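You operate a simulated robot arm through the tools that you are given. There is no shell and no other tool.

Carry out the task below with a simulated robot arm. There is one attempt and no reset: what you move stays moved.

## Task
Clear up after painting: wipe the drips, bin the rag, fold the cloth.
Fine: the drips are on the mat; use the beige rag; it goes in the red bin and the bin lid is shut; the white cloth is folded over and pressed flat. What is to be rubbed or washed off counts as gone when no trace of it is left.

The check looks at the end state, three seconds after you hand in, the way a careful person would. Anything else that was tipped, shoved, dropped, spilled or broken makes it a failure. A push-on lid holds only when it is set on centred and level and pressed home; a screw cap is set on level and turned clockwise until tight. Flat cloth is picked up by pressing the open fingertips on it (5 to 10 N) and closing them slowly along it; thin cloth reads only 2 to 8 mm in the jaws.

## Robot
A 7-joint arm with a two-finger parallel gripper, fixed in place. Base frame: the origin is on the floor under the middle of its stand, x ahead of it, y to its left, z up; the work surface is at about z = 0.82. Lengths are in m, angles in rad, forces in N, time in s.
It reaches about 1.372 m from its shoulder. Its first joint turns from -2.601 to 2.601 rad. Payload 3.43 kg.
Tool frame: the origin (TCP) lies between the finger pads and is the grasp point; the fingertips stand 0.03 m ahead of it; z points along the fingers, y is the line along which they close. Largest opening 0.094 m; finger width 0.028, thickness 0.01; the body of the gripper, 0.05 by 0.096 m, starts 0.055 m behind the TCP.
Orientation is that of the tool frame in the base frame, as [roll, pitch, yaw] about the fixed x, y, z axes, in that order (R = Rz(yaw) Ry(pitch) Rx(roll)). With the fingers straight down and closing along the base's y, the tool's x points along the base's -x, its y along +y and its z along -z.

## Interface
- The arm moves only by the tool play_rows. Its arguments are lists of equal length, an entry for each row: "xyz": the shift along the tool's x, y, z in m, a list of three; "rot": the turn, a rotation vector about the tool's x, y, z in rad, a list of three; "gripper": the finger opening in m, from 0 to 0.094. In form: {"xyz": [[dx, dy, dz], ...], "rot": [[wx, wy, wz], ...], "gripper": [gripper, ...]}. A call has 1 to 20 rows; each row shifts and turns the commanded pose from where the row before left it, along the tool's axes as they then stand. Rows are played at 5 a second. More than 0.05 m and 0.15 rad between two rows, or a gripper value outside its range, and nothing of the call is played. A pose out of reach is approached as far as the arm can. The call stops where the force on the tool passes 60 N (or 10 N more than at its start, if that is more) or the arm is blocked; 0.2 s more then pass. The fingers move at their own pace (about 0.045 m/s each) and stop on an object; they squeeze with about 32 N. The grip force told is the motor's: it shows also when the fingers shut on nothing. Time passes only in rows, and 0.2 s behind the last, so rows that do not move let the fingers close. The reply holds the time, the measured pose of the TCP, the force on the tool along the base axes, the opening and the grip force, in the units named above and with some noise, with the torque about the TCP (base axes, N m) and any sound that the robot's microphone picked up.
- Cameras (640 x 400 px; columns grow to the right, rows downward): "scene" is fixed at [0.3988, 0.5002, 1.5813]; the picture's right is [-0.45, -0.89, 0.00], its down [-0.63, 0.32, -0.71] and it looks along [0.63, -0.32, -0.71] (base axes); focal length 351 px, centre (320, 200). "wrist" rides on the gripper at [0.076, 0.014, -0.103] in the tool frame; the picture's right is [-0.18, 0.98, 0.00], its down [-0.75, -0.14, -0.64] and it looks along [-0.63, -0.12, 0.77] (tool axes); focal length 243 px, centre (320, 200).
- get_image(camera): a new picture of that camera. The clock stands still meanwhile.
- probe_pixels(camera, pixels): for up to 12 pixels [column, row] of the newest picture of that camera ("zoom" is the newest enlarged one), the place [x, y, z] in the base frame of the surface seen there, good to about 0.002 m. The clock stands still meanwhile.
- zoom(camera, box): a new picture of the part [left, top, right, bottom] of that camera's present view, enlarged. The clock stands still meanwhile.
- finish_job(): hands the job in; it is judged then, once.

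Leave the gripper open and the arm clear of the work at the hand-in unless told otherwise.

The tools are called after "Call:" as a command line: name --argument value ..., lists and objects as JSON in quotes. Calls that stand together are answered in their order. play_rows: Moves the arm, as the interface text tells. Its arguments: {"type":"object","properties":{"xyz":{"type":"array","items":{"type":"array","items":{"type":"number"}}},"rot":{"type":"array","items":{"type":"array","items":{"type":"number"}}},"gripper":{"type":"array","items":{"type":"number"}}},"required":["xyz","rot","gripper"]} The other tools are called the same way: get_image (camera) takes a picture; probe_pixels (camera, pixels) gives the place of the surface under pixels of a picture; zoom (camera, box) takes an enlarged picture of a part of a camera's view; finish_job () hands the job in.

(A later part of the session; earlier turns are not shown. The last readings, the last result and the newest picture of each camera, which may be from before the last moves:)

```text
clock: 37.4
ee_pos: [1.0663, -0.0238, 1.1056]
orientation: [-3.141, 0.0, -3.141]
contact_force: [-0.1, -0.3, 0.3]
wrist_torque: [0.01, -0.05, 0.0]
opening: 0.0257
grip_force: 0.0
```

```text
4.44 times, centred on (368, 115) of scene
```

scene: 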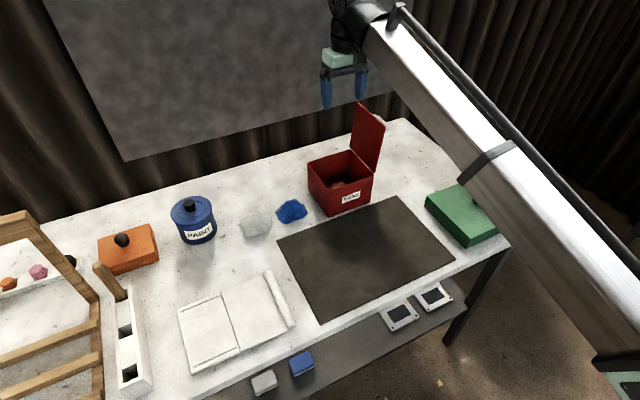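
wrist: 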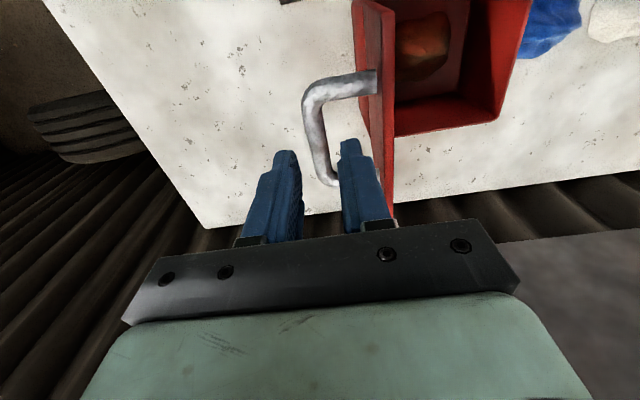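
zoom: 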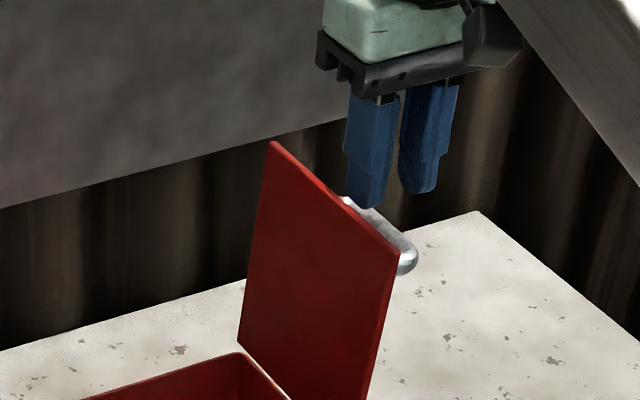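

The bar at (316,139) is centred between the fingertips, and the near finger is above the gap behind the lid. I'll lower the last 40 mm slowly.

Call:
play_rows --xyz '[[0, 0, 0.01], [0, 0, 0.01], [0, 0, 0.008], [0, 0, 0.007], [0, 0, 0.005], [0, 0, 0]]' --rot '[[0, 0, 0], [0, 0, 0], [0, 0, 0], [0, 0, 0], [0, 0, 0], [0, 0, 0]]' --gripper '[0.026, 0.026, 0.026, 0.026, 0.026, 0.026]'

Call:
get_image --camera "wrist"

Call:
zoom --camera "scene" --box '[320, 70, 416, 160]'

```text
clock: 38.8
ee_pos: [1.0665, -0.0234, 1.0648]
orientation: [-3.141, 0.0, 3.141]
contact_force: [0.6, 0.4, 0.3]
wrist_torque: [0.0, -0.01, 0.0]
opening: 0.026
grip_force: 0.1
```

```text
taken
```

wrist: 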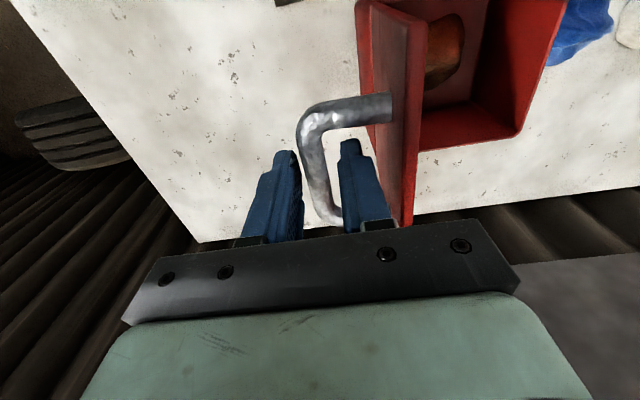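

```text
4.44 times, centred on (368, 115) of scene
```

zoom: 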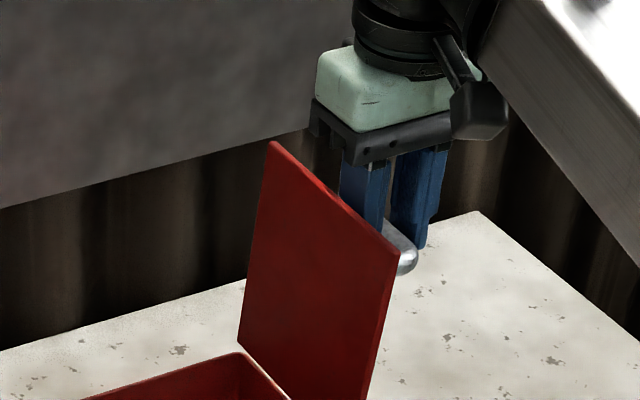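

The fingers straddle the bar with no contact force. Now I'll guide the lid over along its arc about the hinge (radius ≈0.13 m), starting with the first 25°.

Call:
play_rows --xyz '[[0, 0.011, -0.0042], [0, 0.0109, -0.003], [0, 0.0111, -0.002], [0, 0.0112, -0.0011], [0, 0.0113, -0.0001], [0, 0, 0]]' --rot '[[0, 0, 0], [0, 0, 0], [0, 0, 0], [0, 0, 0], [0, 0, 0], [0, 0, 0]]' --gripper '[0.026, 0.026, 0.026, 0.026, 0.026, 0.026]'

Call:
get_image --camera "wrist"

Call:
zoom --camera "scene" --box '[285, 70, 413, 220]'

```text
clock: 40.2
ee_pos: [1.0679, 0.0319, 1.076]
orientation: [-3.142, 0.0, 3.141]
contact_force: [-0.5, -0.5, 0.7]
wrist_torque: [-0.03, -0.01, -0.02]
opening: 0.026
grip_force: 0.1
```

```text
taken
```

wrist: 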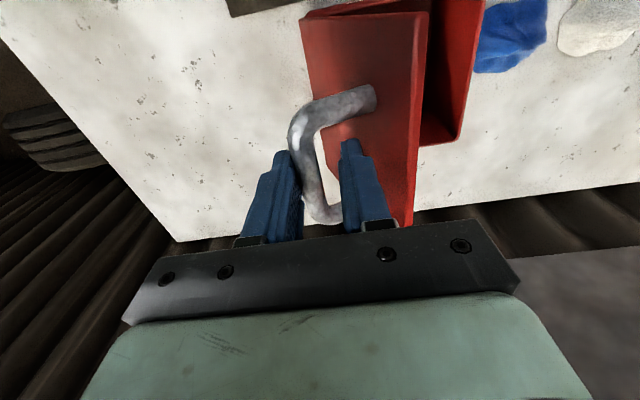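

```text
2.67 times, centred on (349, 145) of scene
```

zoom: 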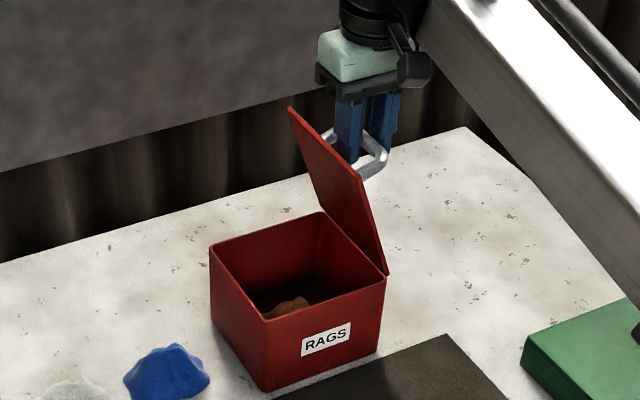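

The lid follows, with the bar resting against the back finger, and the bin hasn't moved. I'll continue the arc through the next 35°.

Call:
play_rows --xyz '[[0, 0.0113, 0.0009], [0, 0.0111, 0.0018], [0, 0.011, 0.0029], [0, 0.0106, 0.0037], [0, 0.0103, 0.0047], [0, 0.0098, 0.0056], [0, 0, 0]]' --rot '[[0, 0, 0], [0, 0, 0], [0, 0, 0], [0, 0, 0], [0, 0, 0], [0, 0, 0], [0, 0, 0]]' --gripper '[0.026, 0.026, 0.026, 0.026, 0.026, 0.026, 0.026]'

Call:
get_image --camera "wrist"

Call:
zoom --camera "scene" --box '[285, 70, 413, 220]'

```text
clock: 41.8
ee_pos: [1.0656, 0.0953, 1.0561]
orientation: [-3.141, -0.001, -3.141]
contact_force: [0.4, 0.3, -0.3]
wrist_torque: [0.02, 0.02, 0.03]
opening: 0.0262
grip_force: 0.0
```

```text
taken
```

wrist: 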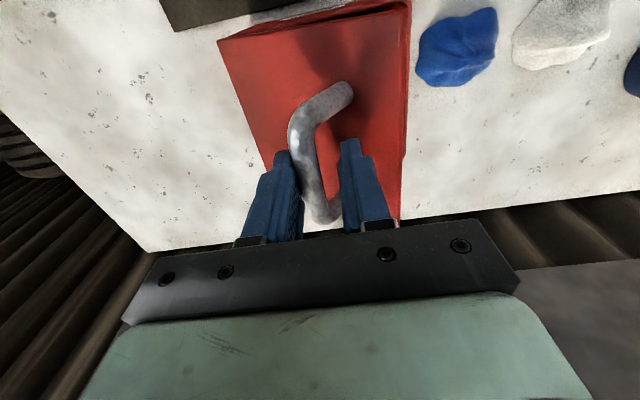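

```text
2.67 times, centred on (349, 145) of scene
```

zoom: 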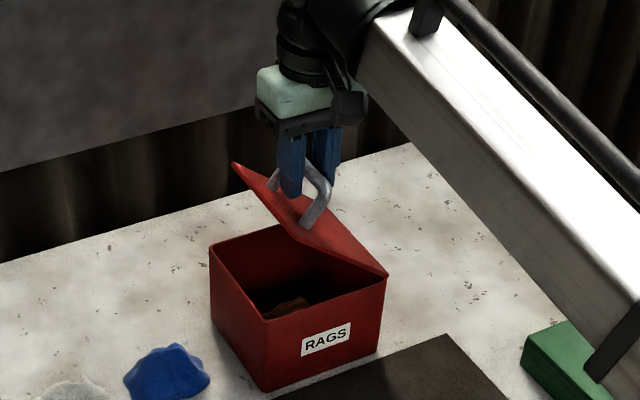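

The lid stays wherever it's put, so the hinge has friction. I'll continue the arc about 20° further and watch the side force.

Call:
play_rows --xyz '[[0, 0.0093, 0.0064], [0, 0.0088, 0.0072], [0, 0.008, 0.0079], [0, 0.0073, 0.0086], [0, 0, 0]]' --rot '[[0, 0, 0], [0, 0, 0], [0, 0, 0], [0, 0, 0], [0, 0, 0]]' --gripper '[0.026, 0.026, 0.026, 0.026, 0.026]'

Call:
get_image --camera "wrist"

Call:
zoom --camera "scene" --box '[285, 70, 413, 220]'

```text
clock: 43.0
ee_pos: [1.0653, 0.1282, 1.0247]
orientation: [-3.141, 0.0, -3.141]
contact_force: [-0.8, 0.3, 0.3]
wrist_torque: [-0.03, 0.03, -0.03]
opening: 0.026
grip_force: 0.0
```

```text
taken
```

wrist: 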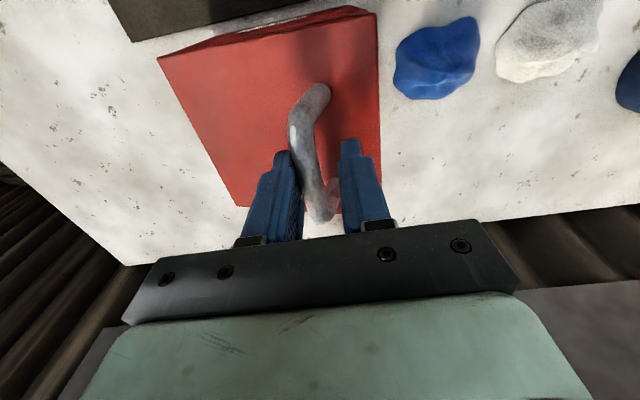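

```text
2.67 times, centred on (349, 145) of scene
```

zoom: 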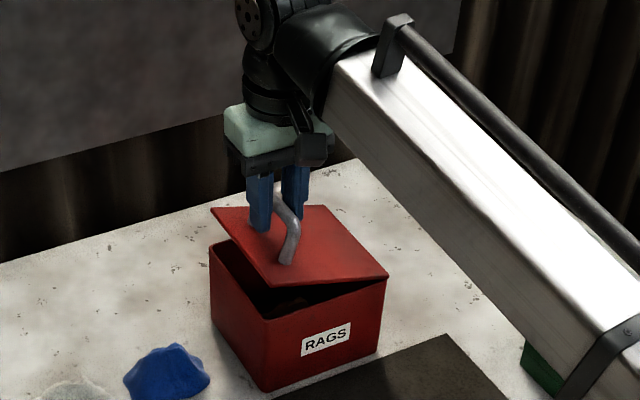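

The lid is about 20–25° from shut. I'll ease off the bar, lift out, close the fingers, and come down on the lid's top between the hinge and the bar (y≈0.095) to push it shut from above.

Call:
play_rows --xyz '[[0, -0.006, 0], [0, 0, -0.015], [0, 0, -0.02], [0, 0, -0.025], [0, -0.014, 0], [0, -0.014, 0], [0, 0, 0], [0, 0, 0]]' --rot '[[0, 0, 0], [0, 0, 0], [0, 0, 0], [0, 0, 0], [0, 0, 0], [0, 0, 0], [0, 0, 0], [0, 0, 0]]' --gripper '[0.026, 0.026, 0.026, 0.026, 0.01, 0.0, 0.0, 0.0]'

Call:
get_image --camera "wrist"

Call:
zoom --camera "scene" --box '[285, 70, 413, 220]'

```text
clock: 44.8
ee_pos: [1.0659, 0.0947, 1.0859]
orientation: [3.141, -0.001, 3.141]
contact_force: [1.3, 0.4, -1.0]
wrist_torque: [-0.01, 0.0, -0.01]
opening: 0.0
grip_force: 32.2
```

```text
taken
```

wrist: 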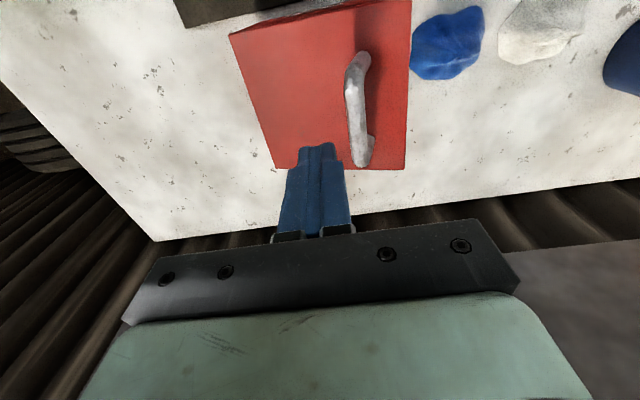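

```text
2.67 times, centred on (349, 145) of scene
```

zoom: 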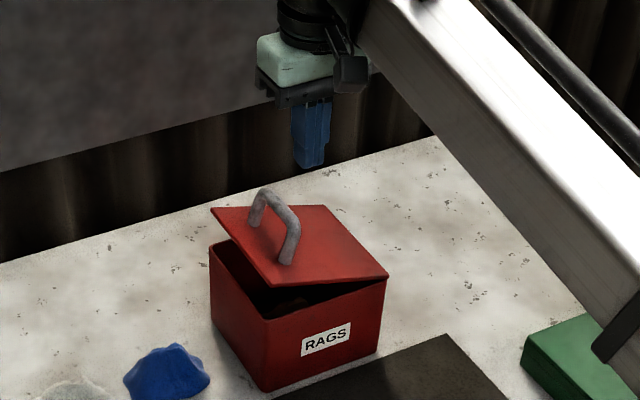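

I'm clear above the lid. I'll probe the lid's surface and the bar, so I come down at the right spot.

Call:
probe_pixels --camera "wrist" --pixels '[[355, 90], [360, 130], [320, 120], [300, 100], [395, 60], [395, 130], [280, 60], [380, 165], [410, 10], [232, 38], [275, 150], [340, 140]]'

```text
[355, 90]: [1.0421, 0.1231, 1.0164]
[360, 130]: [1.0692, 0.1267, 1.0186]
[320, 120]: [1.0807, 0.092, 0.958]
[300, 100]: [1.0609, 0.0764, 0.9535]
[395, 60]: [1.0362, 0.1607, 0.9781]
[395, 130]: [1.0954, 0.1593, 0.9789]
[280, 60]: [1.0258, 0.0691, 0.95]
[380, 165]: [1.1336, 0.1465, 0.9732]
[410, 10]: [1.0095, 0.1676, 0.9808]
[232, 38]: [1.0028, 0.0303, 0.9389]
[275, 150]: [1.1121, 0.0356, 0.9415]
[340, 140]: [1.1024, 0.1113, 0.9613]
```

The lid slopes about 17°. Its surface at y 0.095 is z≈0.959, and the bar is clear at y≈0.125. I'll lower to just above and then push down slowly.

Call:
play_rows --xyz '[[0, 0, 0.03], [0, 0, 0.03], [0, 0, 0.02], [0, 0, 0.01], [0, 0, 0.005], [0, 0, 0.004], [0, 0, 0]]' --rot '[[0, 0, 0], [0, 0, 0], [0, 0, 0], [0, 0, 0], [0, 0, 0], [0, 0, 0], [0, 0, 0]]' --gripper '[0.0, 0.0, 0.0, 0.0, 0.0, 0.0, 0.0]'

Call:
play_rows --xyz '[[0, 0, 0.004], [0, 0, 0.004], [0, 0, 0.003], [0, 0, 0]]' --rot '[[0, 0, 0], [0, 0, 0], [0, 0, 0], [0, 0, 0]]' --gripper '[0.0, 0.0, 0.0, 0.0]'

Call:
zoom --camera "scene" --box '[285, 70, 413, 220]'

```text
clock: 46.4
ee_pos: [1.0668, 0.0944, 0.9859]
orientation: [3.141, 0.001, -3.141]
contact_force: [-0.5, 0.2, -0.3]
wrist_torque: [0.0, -0.01, 0.02]
opening: 0.0
grip_force: 31.3
```

```text
clock: 47.4
ee_pos: [1.0658, 0.095, 0.9752]
orientation: [3.141, 0.0, 3.142]
contact_force: [-0.3, 0.2, 0.9]
wrist_torque: [0.0, -0.02, -0.02]
opening: 0.0
grip_force: 32.7
```

```text
2.67 times, centred on (349, 145) of scene
```

zoom: 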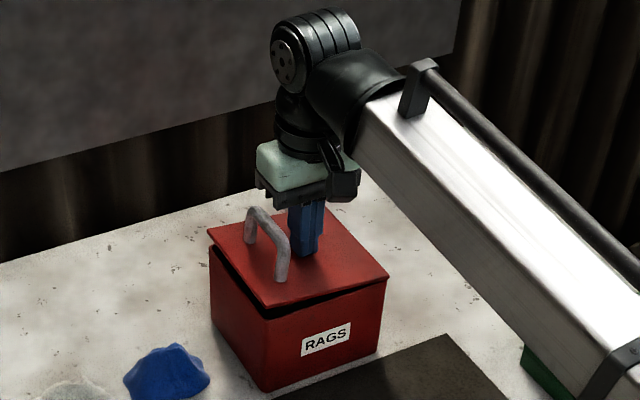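

The lid is going down with hardly any force. I'll keep pressing in small steps until it meets the rim.

Call:
play_rows --xyz '[[0, 0, 0.003], [0, 0, 0.003], [0, 0, 0.002], [0, 0, 0.001], [0, 0, 0]]' --rot '[[0, 0, 0], [0, 0, 0], [0, 0, 0], [0, 0, 0], [0, 0, 0]]' --gripper '[0.0, 0.0, 0.0, 0.0, 0.0]'

Call:
zoom --camera "scene" --box '[285, 70, 413, 220]'

```text
clock: 48.6
ee_pos: [1.0664, 0.0955, 0.9664]
orientation: [-3.14, 0.0, -3.141]
contact_force: [0.7, 1.1, 7.1]
wrist_torque: [0.04, 0.1, -0.01]
opening: 0.0001
grip_force: 31.5
```

```text
2.67 times, centred on (349, 145) of scene
```

zoom: 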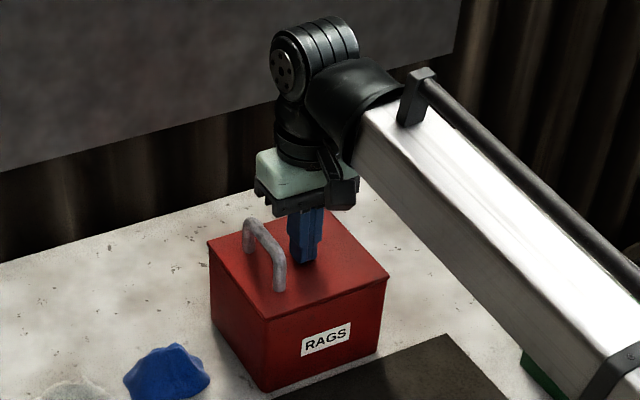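

The lid lies on the rim and the force has risen to 7 N. I'll press a bit more to seat it, about 20–25 N, then check.

Call:
play_rows --xyz '[[0, 0, 0.0005], [0, 0, 0.0005], [0, 0, 0]]' --rot '[[0, 0, 0], [0, 0, 0], [0, 0, 0]]' --gripper '[0.0, 0.0, 0.0]'

```text
clock: 49.4
ee_pos: [1.0665, 0.0944, 0.967]
orientation: [-3.139, -0.002, -3.141]
contact_force: [-3.8, 0.1, 14.6]
wrist_torque: [-0.06, 0.17, 0.04]
opening: 0.0001
grip_force: 32.4
```

It's at 14.6 N and solid. I'll add one slight press, then lift straight off and look at the lid from the scene and wrist cameras.

Call:
play_rows --xyz '[[0, 0, 0.0005], [0, 0, 0], [0, 0, -0.004], [0, 0, -0.02], [0, 0, -0.035], [0, 0, -0.04], [0, 0, -0.04], [0, 0, -0.04], [0, 0, 0]]' --rot '[[0, 0, 0], [0, 0, 0], [0, 0, 0], [0, 0, 0], [0, 0, 0], [0, 0, 0], [0, 0, 0], [0, 0, 0], [0, 0, 0]]' --gripper '[0.0, 0.0, 0.0, 0.0, 0.0, 0.0, 0.0, 0.0, 0.0]'

Call:
get_image --camera "wrist"

Call:
get_image --camera "scene"

Call:
zoom --camera "scene" --box '[295, 120, 391, 225]'

```text
clock: 51.4
ee_pos: [1.0666, 0.0955, 1.1439]
orientation: [-3.141, 0.0, -3.14]
contact_force: [0.2, 0.8, -0.5]
wrist_torque: [0.02, -0.01, 0.01]
opening: 0.0001
grip_force: 32.6
```

```text
taken
```

wrist: 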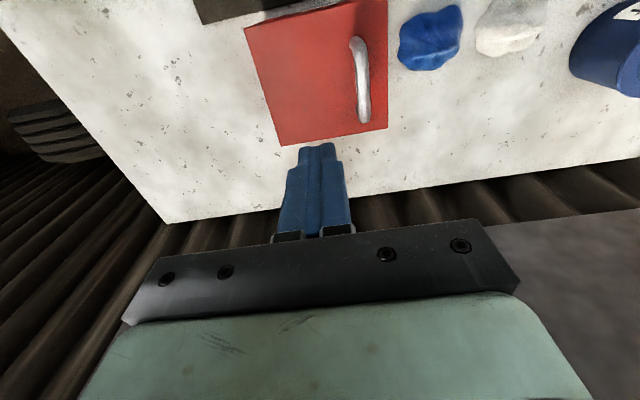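

```text
taken
```

scene: 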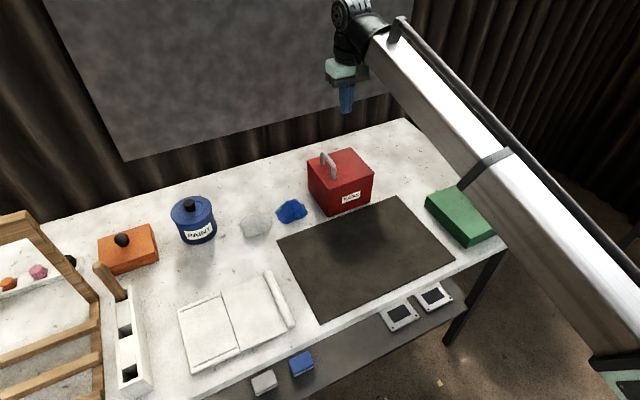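

```text
3.81 times, centred on (343, 172) of scene
```

zoom: 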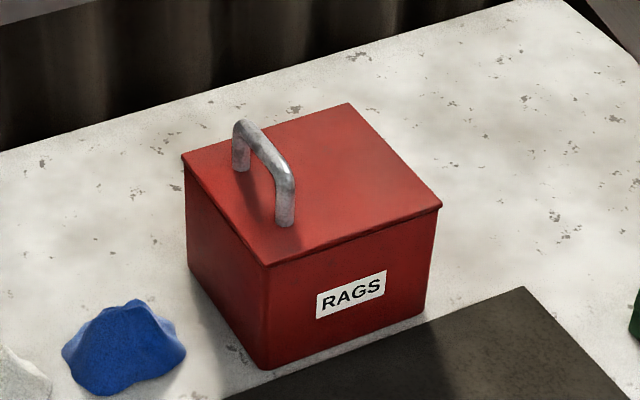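

The lid looks shut and flush. I'll check that it's level by probing its corners.

Call:
probe_pixels --camera "zoom" --pixels '[[188, 160], [268, 260], [432, 206], [348, 108], [330, 190], [264, 366], [425, 310]]'

Call:
zoom --camera "scene" --box '[165, 255, 310, 385]'

```text
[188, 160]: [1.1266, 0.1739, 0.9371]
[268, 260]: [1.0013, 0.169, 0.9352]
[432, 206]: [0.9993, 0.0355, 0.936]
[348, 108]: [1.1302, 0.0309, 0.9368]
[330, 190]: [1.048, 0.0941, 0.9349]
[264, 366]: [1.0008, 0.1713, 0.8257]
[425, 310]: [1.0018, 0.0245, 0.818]
```

```text
3.08 times, centred on (238, 320) of scene
```

zoom: 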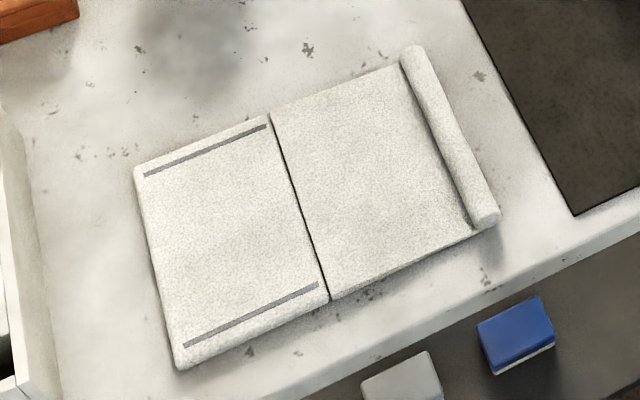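

The lid is level at z≈0.936 on all four corners, so the bin is done. Now I'll measure the cloth: left panel, crease, right panel and the rolled edge.

Call:
probe_pixels --camera "zoom" --pixels '[[137, 172], [183, 366], [268, 118], [326, 298], [275, 118], [333, 298], [398, 68], [466, 235], [412, 50], [490, 222], [450, 130], [437, 130]]'

Call:
probe_pixels --camera "zoom" --pixels '[[220, 240], [160, 240], [285, 220], [300, 215], [310, 210], [380, 170], [420, 150], [460, 130], [467, 130], [475, 125], [430, 60], [500, 210]]'

```text
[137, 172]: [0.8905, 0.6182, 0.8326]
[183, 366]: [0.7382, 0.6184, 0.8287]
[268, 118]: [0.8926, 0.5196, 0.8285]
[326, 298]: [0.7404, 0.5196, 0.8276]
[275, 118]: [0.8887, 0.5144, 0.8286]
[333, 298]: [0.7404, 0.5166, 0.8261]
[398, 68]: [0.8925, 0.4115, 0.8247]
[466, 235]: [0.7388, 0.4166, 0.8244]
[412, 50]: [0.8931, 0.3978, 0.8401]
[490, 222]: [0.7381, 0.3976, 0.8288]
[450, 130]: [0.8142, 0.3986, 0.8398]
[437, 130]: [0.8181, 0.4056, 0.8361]
```

```text
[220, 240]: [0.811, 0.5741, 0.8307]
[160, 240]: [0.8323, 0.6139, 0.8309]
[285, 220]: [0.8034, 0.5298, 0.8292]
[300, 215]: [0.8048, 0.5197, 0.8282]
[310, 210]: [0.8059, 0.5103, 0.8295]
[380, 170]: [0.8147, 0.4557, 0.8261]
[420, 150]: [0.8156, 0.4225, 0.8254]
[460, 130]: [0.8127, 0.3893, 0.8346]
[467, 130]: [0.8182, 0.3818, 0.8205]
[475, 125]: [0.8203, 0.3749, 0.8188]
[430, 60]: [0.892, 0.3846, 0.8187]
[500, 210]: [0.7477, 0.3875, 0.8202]
```

The cloth's left panel is y 0.519–0.619, the crease is y≈0.518, the right panel is y 0.41–0.517, and the roll is y 0.386–0.410 with its top at z≈0.840. I'll move above the roll at (0.815, 0.398) at a safe height and look. I'm also probing what stands on the left, near y≈0.7.

Call:
play_rows --xyz '[[0.03, 0.03, 0], [0.036, 0.043, 0], [0.036, 0.043, 0], [0.036, 0.043, 0], [0.036, 0.043, 0], [0.036, 0.043, 0], [0.036, 0.043, 0], [0.006, 0.0145, 0.04], [0, 0, 0.05], [0, 0, 0.05], [0, 0, 0]]' --rot '[[0, 0, 0], [0, 0, 0], [0, 0, 0], [0, 0, 0], [0, 0, 0], [0, 0, 0], [0, 0, 0], [0, 0, 0], [0, 0, 0], [0, 0, 0], [0, 0, 0]]' --gripper '[0.0, 0.0, 0.0, 0.0, 0.01, 0.02, 0.03, 0.04, 0.04, 0.04, 0.04]'

Call:
get_image --camera "wrist"

Call:
get_image --camera "scene"

Call:
probe_pixels --camera "scene" --pixels '[[112, 310], [125, 295], [135, 385], [150, 385], [105, 270], [128, 300], [100, 330], [60, 250], [115, 380], [128, 345]]'

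```text
refused: row 2 steps farther than a row can; nothing moved
```

```text
taken
```

wrist: 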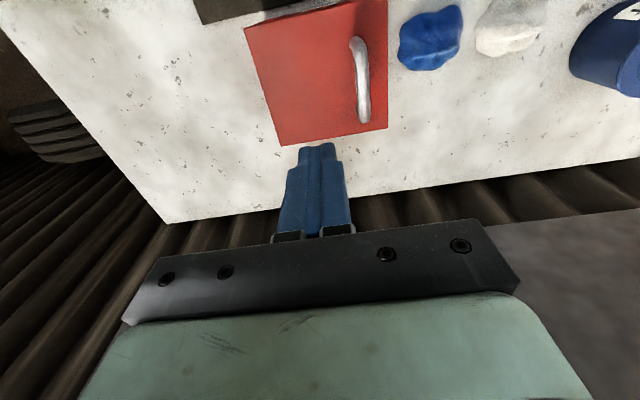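

```text
taken
```

scene: 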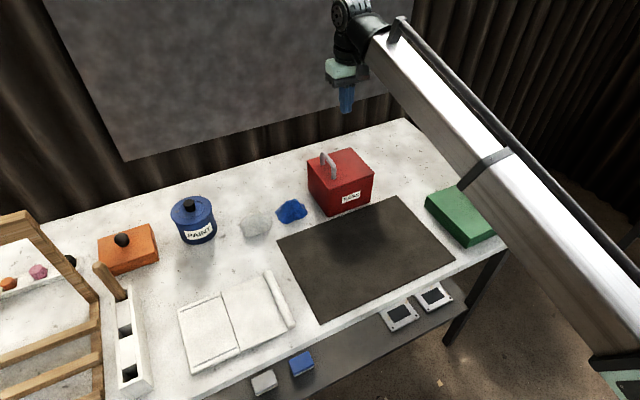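

```text
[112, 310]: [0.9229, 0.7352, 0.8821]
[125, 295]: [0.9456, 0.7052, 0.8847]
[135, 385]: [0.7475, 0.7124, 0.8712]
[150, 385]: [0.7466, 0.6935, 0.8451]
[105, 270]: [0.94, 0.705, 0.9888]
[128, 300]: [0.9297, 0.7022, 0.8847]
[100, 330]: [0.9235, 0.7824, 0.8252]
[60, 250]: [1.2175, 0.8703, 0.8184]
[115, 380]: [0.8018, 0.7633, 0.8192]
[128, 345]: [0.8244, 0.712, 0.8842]
```

That was refused because some steps were longer than 50 mm. The holder on the left stands at y 0.69–0.74 up to z≈0.885, with a stick up to about 0.99 at x≈0.94, so I must keep clear of it. I'll redo the move with smaller steps.

Call:
play_rows --xyz '[[0.0252, 0.0302, 0], [0.0252, 0.0302, 0], [0.0252, 0.0302, 0], [0.0252, 0.0302, 0], [0.0252, 0.0302, 0], [0.0252, 0.0302, 0], [0.0252, 0.0302, 0], [0.0252, 0.0302, 0], [0.0252, 0.0302, 0], [0.0252, 0.0302, 0], [0, 0, 0.04], [0, 0, 0.04], [0, 0, 0.04], [0, 0, 0]]' --rot '[[0, 0, 0], [0, 0, 0], [0, 0, 0], [0, 0, 0], [0, 0, 0], [0, 0, 0], [0, 0, 0], [0, 0, 0], [0, 0, 0], [0, 0, 0], [0, 0, 0], [0, 0, 0], [0, 0, 0], [0, 0, 0]]' --gripper '[0.0, 0.0, 0.0, 0.0, 0.0, 0.01, 0.02, 0.03, 0.04, 0.04, 0.04, 0.04, 0.04, 0.04]'

Call:
get_image --camera "wrist"

Call:
get_image --camera "scene"

```text
clock: 54.4
ee_pos: [0.8131, 0.3962, 1.0219]
orientation: [-3.141, 0.0, 3.141]
contact_force: [-0.3, 1.1, -0.2]
wrist_torque: [0.01, 0.0, -0.03]
opening: 0.0401
grip_force: 0.1
```

```text
taken
```

wrist: 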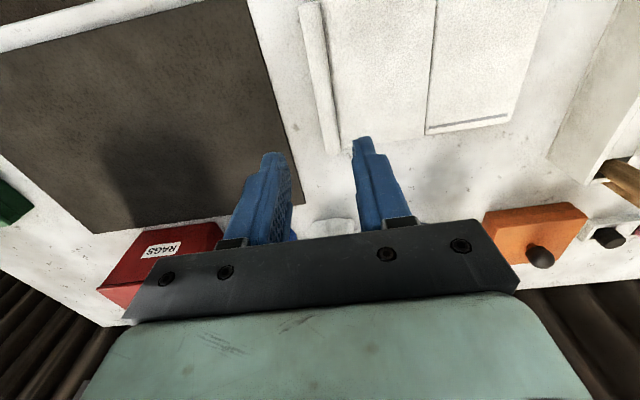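

```text
taken
```

scene: 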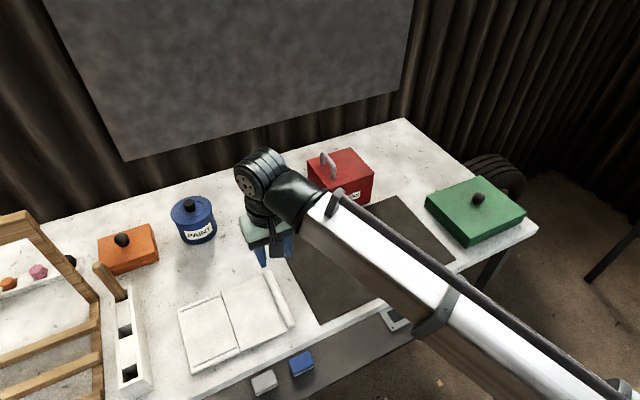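

I can see the roll at about (320,75) in the wrist view. I'll zoom in on it and the crease, and measure the profile across the roll.

Call:
zoom --camera "wrist" --box '[270, 0, 480, 150]'

Call:
probe_pixels --camera "wrist" --pixels '[[308, 70], [311, 70], [315, 70], [319, 70], [323, 70], [327, 70], [331, 70], [336, 70], [345, 70], [380, 70], [425, 70], [445, 70]]'

```text
2.67 times, centred on (375, 75) of wrist
```

zoom: 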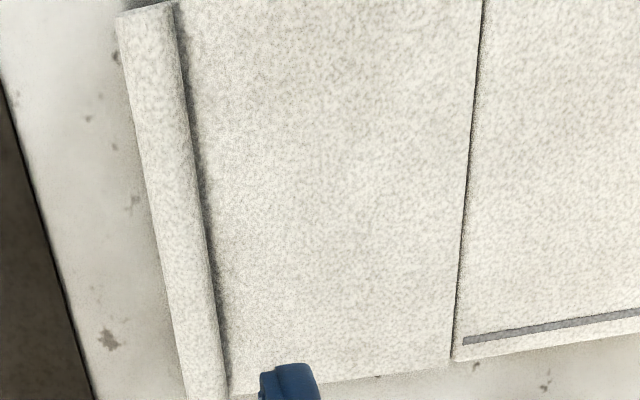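

```text
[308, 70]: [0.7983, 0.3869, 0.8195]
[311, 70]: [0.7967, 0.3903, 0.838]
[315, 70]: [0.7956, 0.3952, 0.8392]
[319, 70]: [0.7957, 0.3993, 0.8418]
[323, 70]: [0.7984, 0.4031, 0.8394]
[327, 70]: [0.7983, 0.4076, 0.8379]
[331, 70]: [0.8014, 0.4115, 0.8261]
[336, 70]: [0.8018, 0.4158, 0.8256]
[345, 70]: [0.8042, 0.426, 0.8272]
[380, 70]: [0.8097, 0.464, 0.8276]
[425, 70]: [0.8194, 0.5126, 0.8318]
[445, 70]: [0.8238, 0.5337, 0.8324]
```

The roll's centre is y≈0.3995, z≈0.830, radius 11 mm. I'll tilt the fingers 10° (tips toward +y) so the outer finger can reach low on the table side while the inner one clears the panel, then come down to 20 mm above the grasp height.

Call:
play_rows --xyz '[[0, 0, 0], [0, 0, 0], [0, -0.0053, 0.0289], [0, -0.0053, 0.0289], [0, -0.0053, 0.0289], [0, -0.0053, 0.0289], [0, -0.0053, 0.0289], [0, 0, 0]]' --rot '[[-0.0873, 0, 0], [-0.0873, 0, 0], [0, 0, 0], [0, 0, 0], [0, 0, 0], [0, 0, 0], [0, 0, 0], [0, 0, 0]]' --gripper '[0.034, 0.034, 0.034, 0.034, 0.034, 0.034, 0.034, 0.034]'

Call:
get_image --camera "wrist"

Call:
zoom --camera "scene" --box '[200, 230, 330, 330]'

```text
clock: 56.2
ee_pos: [0.8155, 0.3954, 0.8783]
orientation: [2.968, -0.001, -3.141]
contact_force: [-0.2, -0.4, 0.0]
wrist_torque: [0.02, 0.0, 0.01]
opening: 0.0343
grip_force: 0.0
```

```text
taken
```

wrist: 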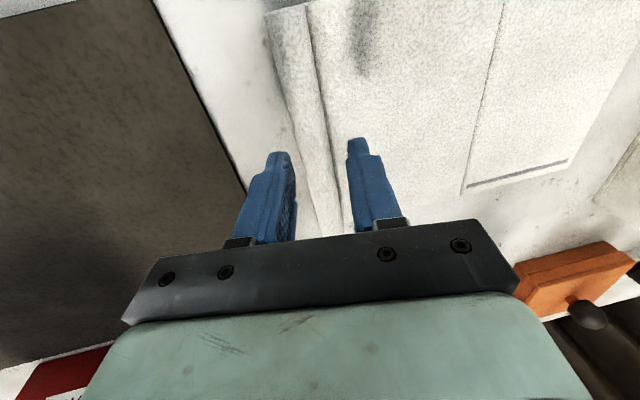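

```text
4.00 times, centred on (265, 280) of scene
```

zoom: 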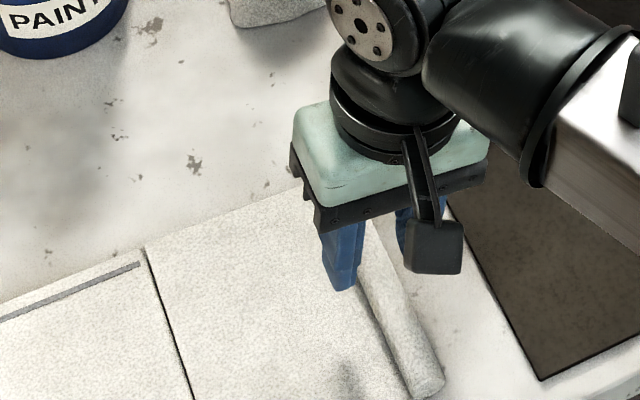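

The roll lies between the two fingertips. I'll lower the last 23 mm carefully in small steps.

Call:
play_rows --xyz '[[0, -0.0014, 0.0079], [0, -0.0011, 0.0064], [0, -0.0007, 0.0039], [0, -0.0005, 0.003], [0, -0.0003, 0.0015], [0, 0, 0]]' --rot '[[0, 0, 0], [0, 0, 0], [0, 0, 0], [0, 0, 0], [0, 0, 0], [0, 0, 0]]' --gripper '[0.034, 0.034, 0.034, 0.034, 0.034, 0.034]'

Call:
get_image --camera "wrist"

Call:
zoom --camera "scene" --box '[200, 230, 330, 330]'

```text
clock: 57.6
ee_pos: [0.8155, 0.3955, 0.8548]
orientation: [2.967, 0.0, 3.141]
contact_force: [0.5, 0.5, -0.9]
wrist_torque: [-0.01, 0.01, 0.03]
opening: 0.0341
grip_force: 0.1
```

```text
taken
```

wrist: 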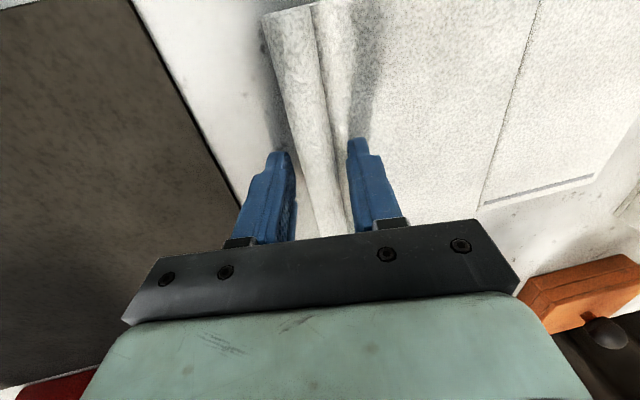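

```text
4.00 times, centred on (265, 280) of scene
```

zoom: 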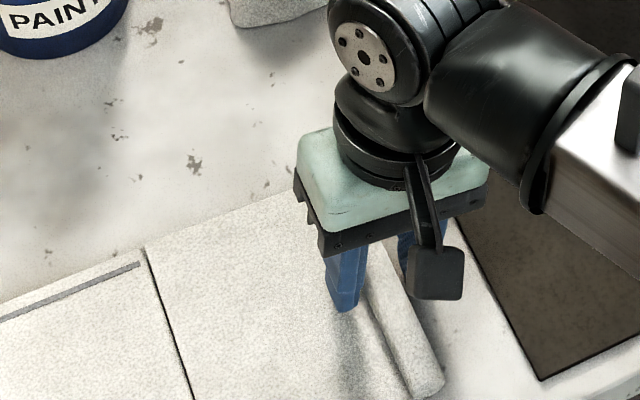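

There's no contact force and the fingers straddle the roll. I'll close slowly on it.

Call:
play_rows --xyz '[[0, 0, 0], [0, 0, 0], [0, 0, 0], [0, 0, 0], [0, 0, 0], [0, 0, 0], [0, 0, 0], [0, 0, 0]]' --rot '[[0, 0, 0], [0, 0, 0], [0, 0, 0], [0, 0, 0], [0, 0, 0], [0, 0, 0], [0, 0, 0], [0, 0, 0]]' --gripper '[0.03, 0.026, 0.022, 0.018, 0.014, 0.01, 0.01, 0.01]'

Call:
get_image --camera "wrist"

```text
clock: 59.4
ee_pos: [0.8142, 0.3965, 0.8539]
orientation: [2.967, -0.001, -3.141]
contact_force: [0.8, -1.1, 1.9]
wrist_torque: [0.12, 0.04, 0.01]
opening: 0.0199
grip_force: 31.9
```

```text
taken
```

wrist: 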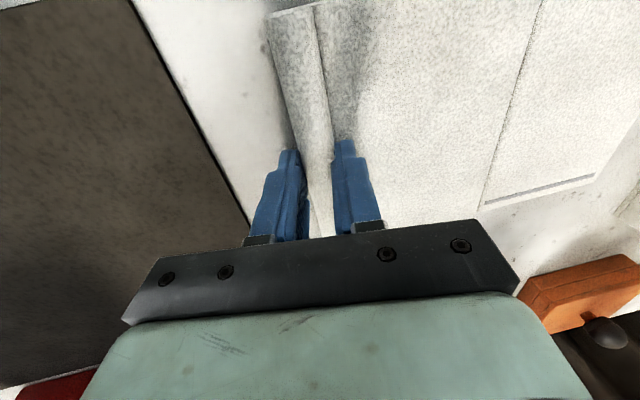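

The roll is gripped at 20 mm with low side force. I'll lift it about 10° along an arc around the crease, turning the tool along with it, and check that it comes up.

Call:
play_rows --xyz '[[0, 0.0022, -0.005], [0, 0.0022, -0.005], [0, 0.0022, -0.005], [0, 0.0022, -0.005], [0, 0, 0]]' --rot '[[0.0436, 0, 0], [0.0436, 0, 0], [0.0436, 0, 0], [0.0436, 0, 0], [0, 0, 0]]' --gripper '[0.01, 0.01, 0.01, 0.01, 0.01]'

Call:
get_image --camera "wrist"

Call:
zoom --camera "scene" --box '[165, 220, 325, 380]'

```text
clock: 60.6
ee_pos: [0.814, 0.4023, 0.8743]
orientation: [3.141, -0.003, 3.141]
contact_force: [-0.5, -0.2, 0.4]
wrist_torque: [0.13, 0.49, 0.51]
opening: 0.0187
grip_force: 32.2
```

```text
taken
```

wrist: 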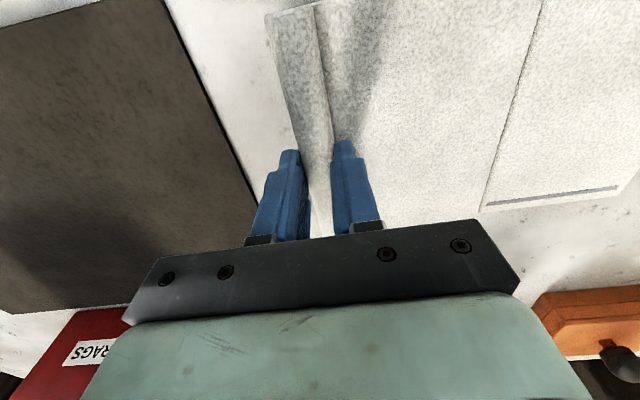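

```text
2.50 times, centred on (245, 300) of scene
```

zoom: 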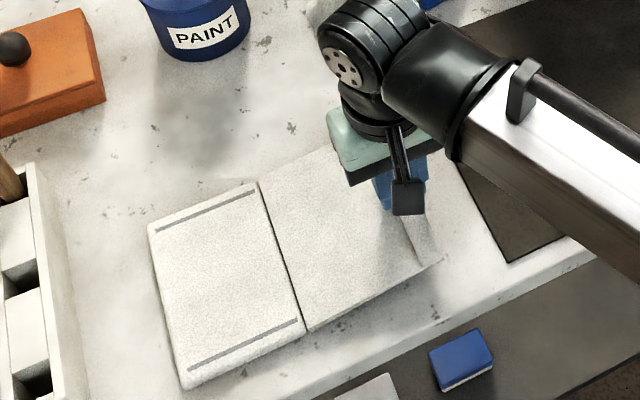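

The panel appears to be lifting: there's a shadow under its near edge. I'll measure the panel's slope and the roll's height to confirm.

Call:
probe_pixels --camera "wrist" --pixels '[[292, 30], [310, 100], [315, 130], [335, 60], [360, 60], [400, 80], [450, 90], [490, 110], [520, 110], [320, 180], [272, 20], [318, 20]]'

Call:
zoom --camera "wrist" --box '[240, 0, 400, 240]'

```text
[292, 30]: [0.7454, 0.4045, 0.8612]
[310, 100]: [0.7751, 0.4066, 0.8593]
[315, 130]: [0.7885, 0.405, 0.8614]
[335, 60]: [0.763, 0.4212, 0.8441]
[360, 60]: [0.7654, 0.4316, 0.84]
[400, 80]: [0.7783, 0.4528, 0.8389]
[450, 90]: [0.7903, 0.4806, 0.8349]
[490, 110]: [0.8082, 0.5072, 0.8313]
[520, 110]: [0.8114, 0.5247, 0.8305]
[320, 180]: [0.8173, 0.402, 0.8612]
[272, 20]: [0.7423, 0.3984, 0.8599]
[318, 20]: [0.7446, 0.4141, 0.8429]
```

```text
1.67 times, centred on (320, 120) of wrist
```

zoom: 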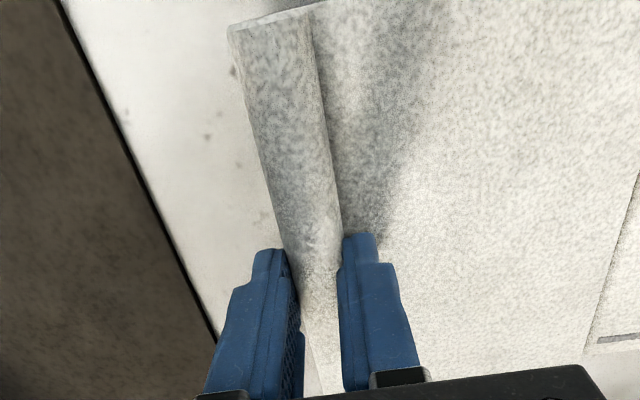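

The roll's top has risen from 0.841 to 0.861 and the panel slopes evenly down to the crease, so it turns as one hinged panel. I'll continue 30° more along the same arc.

Call:
play_rows --xyz '[[0, 0.0044, -0.01], [0, 0.0044, -0.01], [0, 0.0044, -0.01], [0, 0.0044, -0.01], [0, 0.0044, -0.01], [0, 0.0044, -0.01], [0, 0, 0]]' --rot '[[0.0873, 0, 0], [0.0873, 0, 0], [0.0873, 0, 0], [0.0873, 0, 0], [0.0873, 0, 0], [0.0873, 0, 0], [0, 0, 0]]' --gripper '[0.01, 0.01, 0.01, 0.01, 0.01, 0.01, 0.01]'

Call:
get_image --camera "wrist"

Call:
zoom --camera "scene" --box '[165, 220, 325, 380]'

```text
clock: 62.2
ee_pos: [0.8145, 0.4421, 0.9274]
orientation: [-2.616, 0.001, 3.141]
contact_force: [0.6, 1.7, 1.1]
wrist_torque: [0.35, 0.07, -0.07]
opening: 0.0197
grip_force: 31.9
```

```text
taken
```

wrist: 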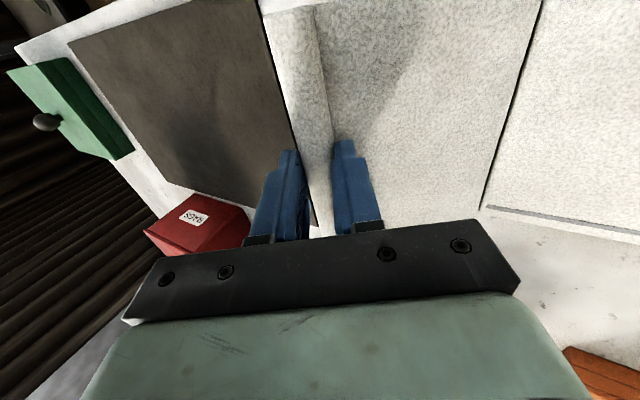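

```text
2.50 times, centred on (245, 300) of scene
```

zoom: 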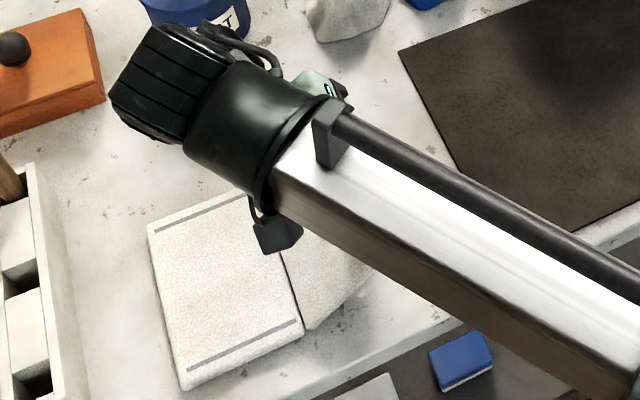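

The grip holds at 19.7 mm with the panel at about 40°. I'll continue the arc another 20° the same way.

Call:
play_rows --xyz '[[0, 0.0044, -0.01], [0, 0.0044, -0.01], [0, 0.0044, -0.01], [0, 0.0044, -0.01], [0, 0, 0]]' --rot '[[0.0873, 0, 0], [0.0873, 0, 0], [0.0873, 0, 0], [0.0873, 0, 0], [0, 0, 0]]' --gripper '[0.01, 0.01, 0.01, 0.01, 0.01]'

Call:
get_image --camera "wrist"

Call:
get_image --camera "scene"

```text
clock: 63.4
ee_pos: [0.8485, 0.441, 0.8871]
orientation: [-2.29, 0.032, -3.105]
contact_force: [0.3, 1.7, 1.4]
wrist_torque: [0.34, 0.27, -0.11]
opening: 0.0178
grip_force: 31.7
out of reach, approached as far as the arm can: row 2, 3, 4
```

```text
taken
```

wrist: 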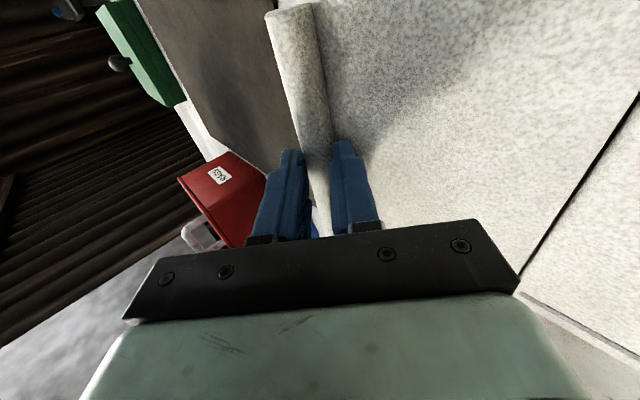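

```text
taken
```

scene: 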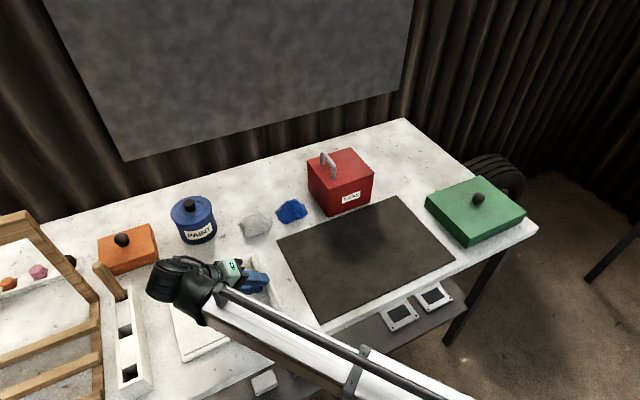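

Rows 2–4 were out of reach, so the hand ended at a different pose: x +34 mm, lower, tilt about 49°. Before moving, I'll check where the roll and panels are now.

Call:
probe_pixels --camera "wrist" --pixels '[[270, 18], [290, 10], [310, 12], [300, 60], [315, 120], [350, 60], [450, 100], [540, 150], [600, 160], [622, 130], [545, 298], [516, 290]]'

Call:
zoom --camera "scene" --box '[150, 240, 310, 390]'

```text
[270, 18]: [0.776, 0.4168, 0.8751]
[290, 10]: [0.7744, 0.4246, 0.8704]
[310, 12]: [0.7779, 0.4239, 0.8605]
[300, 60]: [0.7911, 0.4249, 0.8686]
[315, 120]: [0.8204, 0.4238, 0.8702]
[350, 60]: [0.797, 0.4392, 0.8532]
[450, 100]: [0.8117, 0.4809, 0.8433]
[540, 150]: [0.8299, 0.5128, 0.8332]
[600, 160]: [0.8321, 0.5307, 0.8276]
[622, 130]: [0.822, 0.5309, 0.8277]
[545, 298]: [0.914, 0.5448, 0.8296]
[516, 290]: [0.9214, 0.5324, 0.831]
```

```text
2.67 times, centred on (230, 315) of scene
```

zoom: 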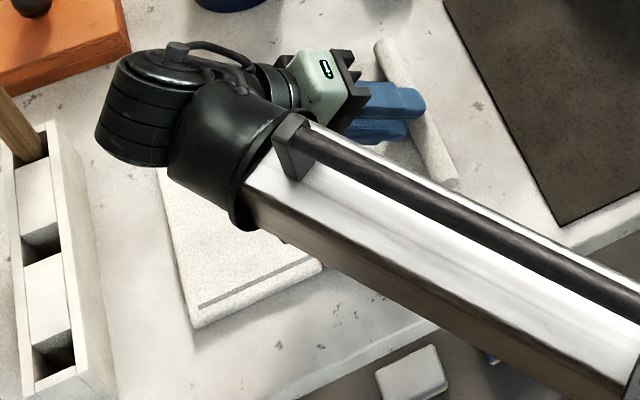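

The whole cloth has been dragged about 3 cm in +x along with the roll. It's still gripped and upright to about 20°. I'll turn the tool back by 5° only, with no shift, to see whether the command recovers to a reachable pose. That should draw the cloth back to where it was.

Call:
play_rows --xyz '[[0, 0, 0], [0, 0, 0]]' --rot '[[-0.0436, 0, 0], [-0.0436, 0, 0]]' --gripper '[0.01, 0.01]'

```text
clock: 64.0
ee_pos: [0.8471, 0.4409, 0.8885]
orientation: [-2.379, 0.032, -3.105]
contact_force: [0.1, -0.3, 0.6]
wrist_torque: [-0.05, 0.05, 0.03]
opening: 0.0173
grip_force: 31.7
```

The command now starts from the measured pose, and the position holds with almost no force. The opening has shrunk to 17.3 mm, so I'll look closely at how the roll sits in the fingers.

Call:
zoom --camera "wrist" --box '[230, 90, 430, 250]'

Call:
zoom --camera "scene" --box '[210, 240, 280, 290]'

Call:
get_image --camera "wrist"

```text
2.50 times, centred on (330, 170) of wrist
```

zoom: 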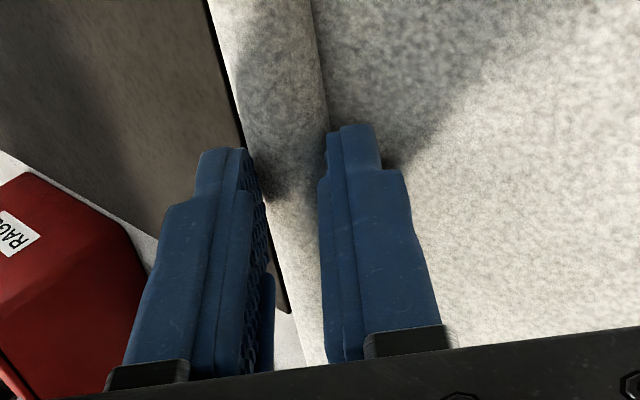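

```text
8.00 times, centred on (245, 265) of scene
```

zoom: 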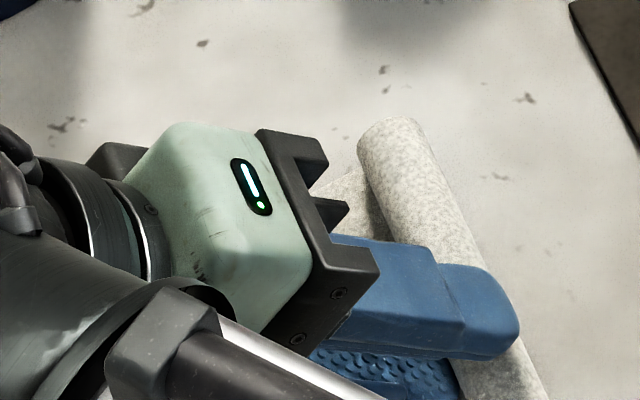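

```text
taken
```

wrist: 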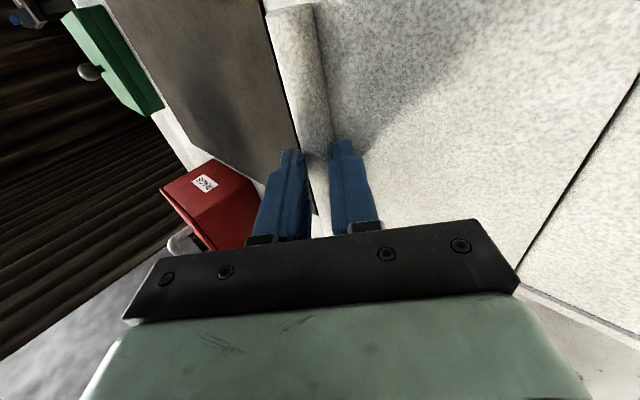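

The grip still holds. I'll locate the left panel's corners now to see how far the cloth has shifted.

Call:
zoom --camera "scene" --box '[150, 240, 310, 390]'

Call:
probe_pixels --camera "zoom" --pixels '[[192, 325], [197, 322], [320, 262], [322, 266], [165, 175], [178, 230], [185, 270], [260, 295], [200, 308], [315, 262]]'

Call:
probe_pixels --camera "wrist" --pixels '[[516, 290], [519, 288], [530, 292], [636, 80], [600, 140], [560, 210], [272, 20], [300, 8], [314, 20], [300, 60], [305, 120]]'

```text
2.67 times, centred on (230, 315) of scene
```

zoom: 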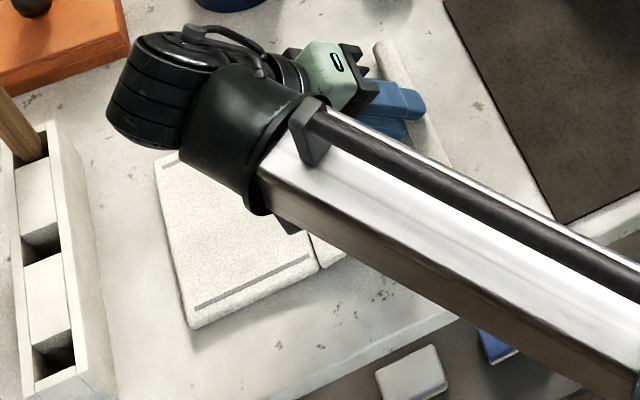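

```text
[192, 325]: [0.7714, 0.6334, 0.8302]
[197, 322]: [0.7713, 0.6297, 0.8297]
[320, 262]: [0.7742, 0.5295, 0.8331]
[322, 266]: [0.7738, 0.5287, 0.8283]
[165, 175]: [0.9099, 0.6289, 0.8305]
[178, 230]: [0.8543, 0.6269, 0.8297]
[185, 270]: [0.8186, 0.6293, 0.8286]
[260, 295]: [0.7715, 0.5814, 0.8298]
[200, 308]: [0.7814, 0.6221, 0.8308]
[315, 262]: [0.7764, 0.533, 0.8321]
```

```text
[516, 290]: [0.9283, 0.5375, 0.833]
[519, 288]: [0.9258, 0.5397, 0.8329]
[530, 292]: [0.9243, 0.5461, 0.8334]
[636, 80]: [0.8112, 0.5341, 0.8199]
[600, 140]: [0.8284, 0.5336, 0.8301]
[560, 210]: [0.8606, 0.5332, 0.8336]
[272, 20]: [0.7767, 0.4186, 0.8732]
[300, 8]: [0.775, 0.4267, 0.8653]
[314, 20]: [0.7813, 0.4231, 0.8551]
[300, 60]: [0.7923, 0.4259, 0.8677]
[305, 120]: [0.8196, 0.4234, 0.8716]
```

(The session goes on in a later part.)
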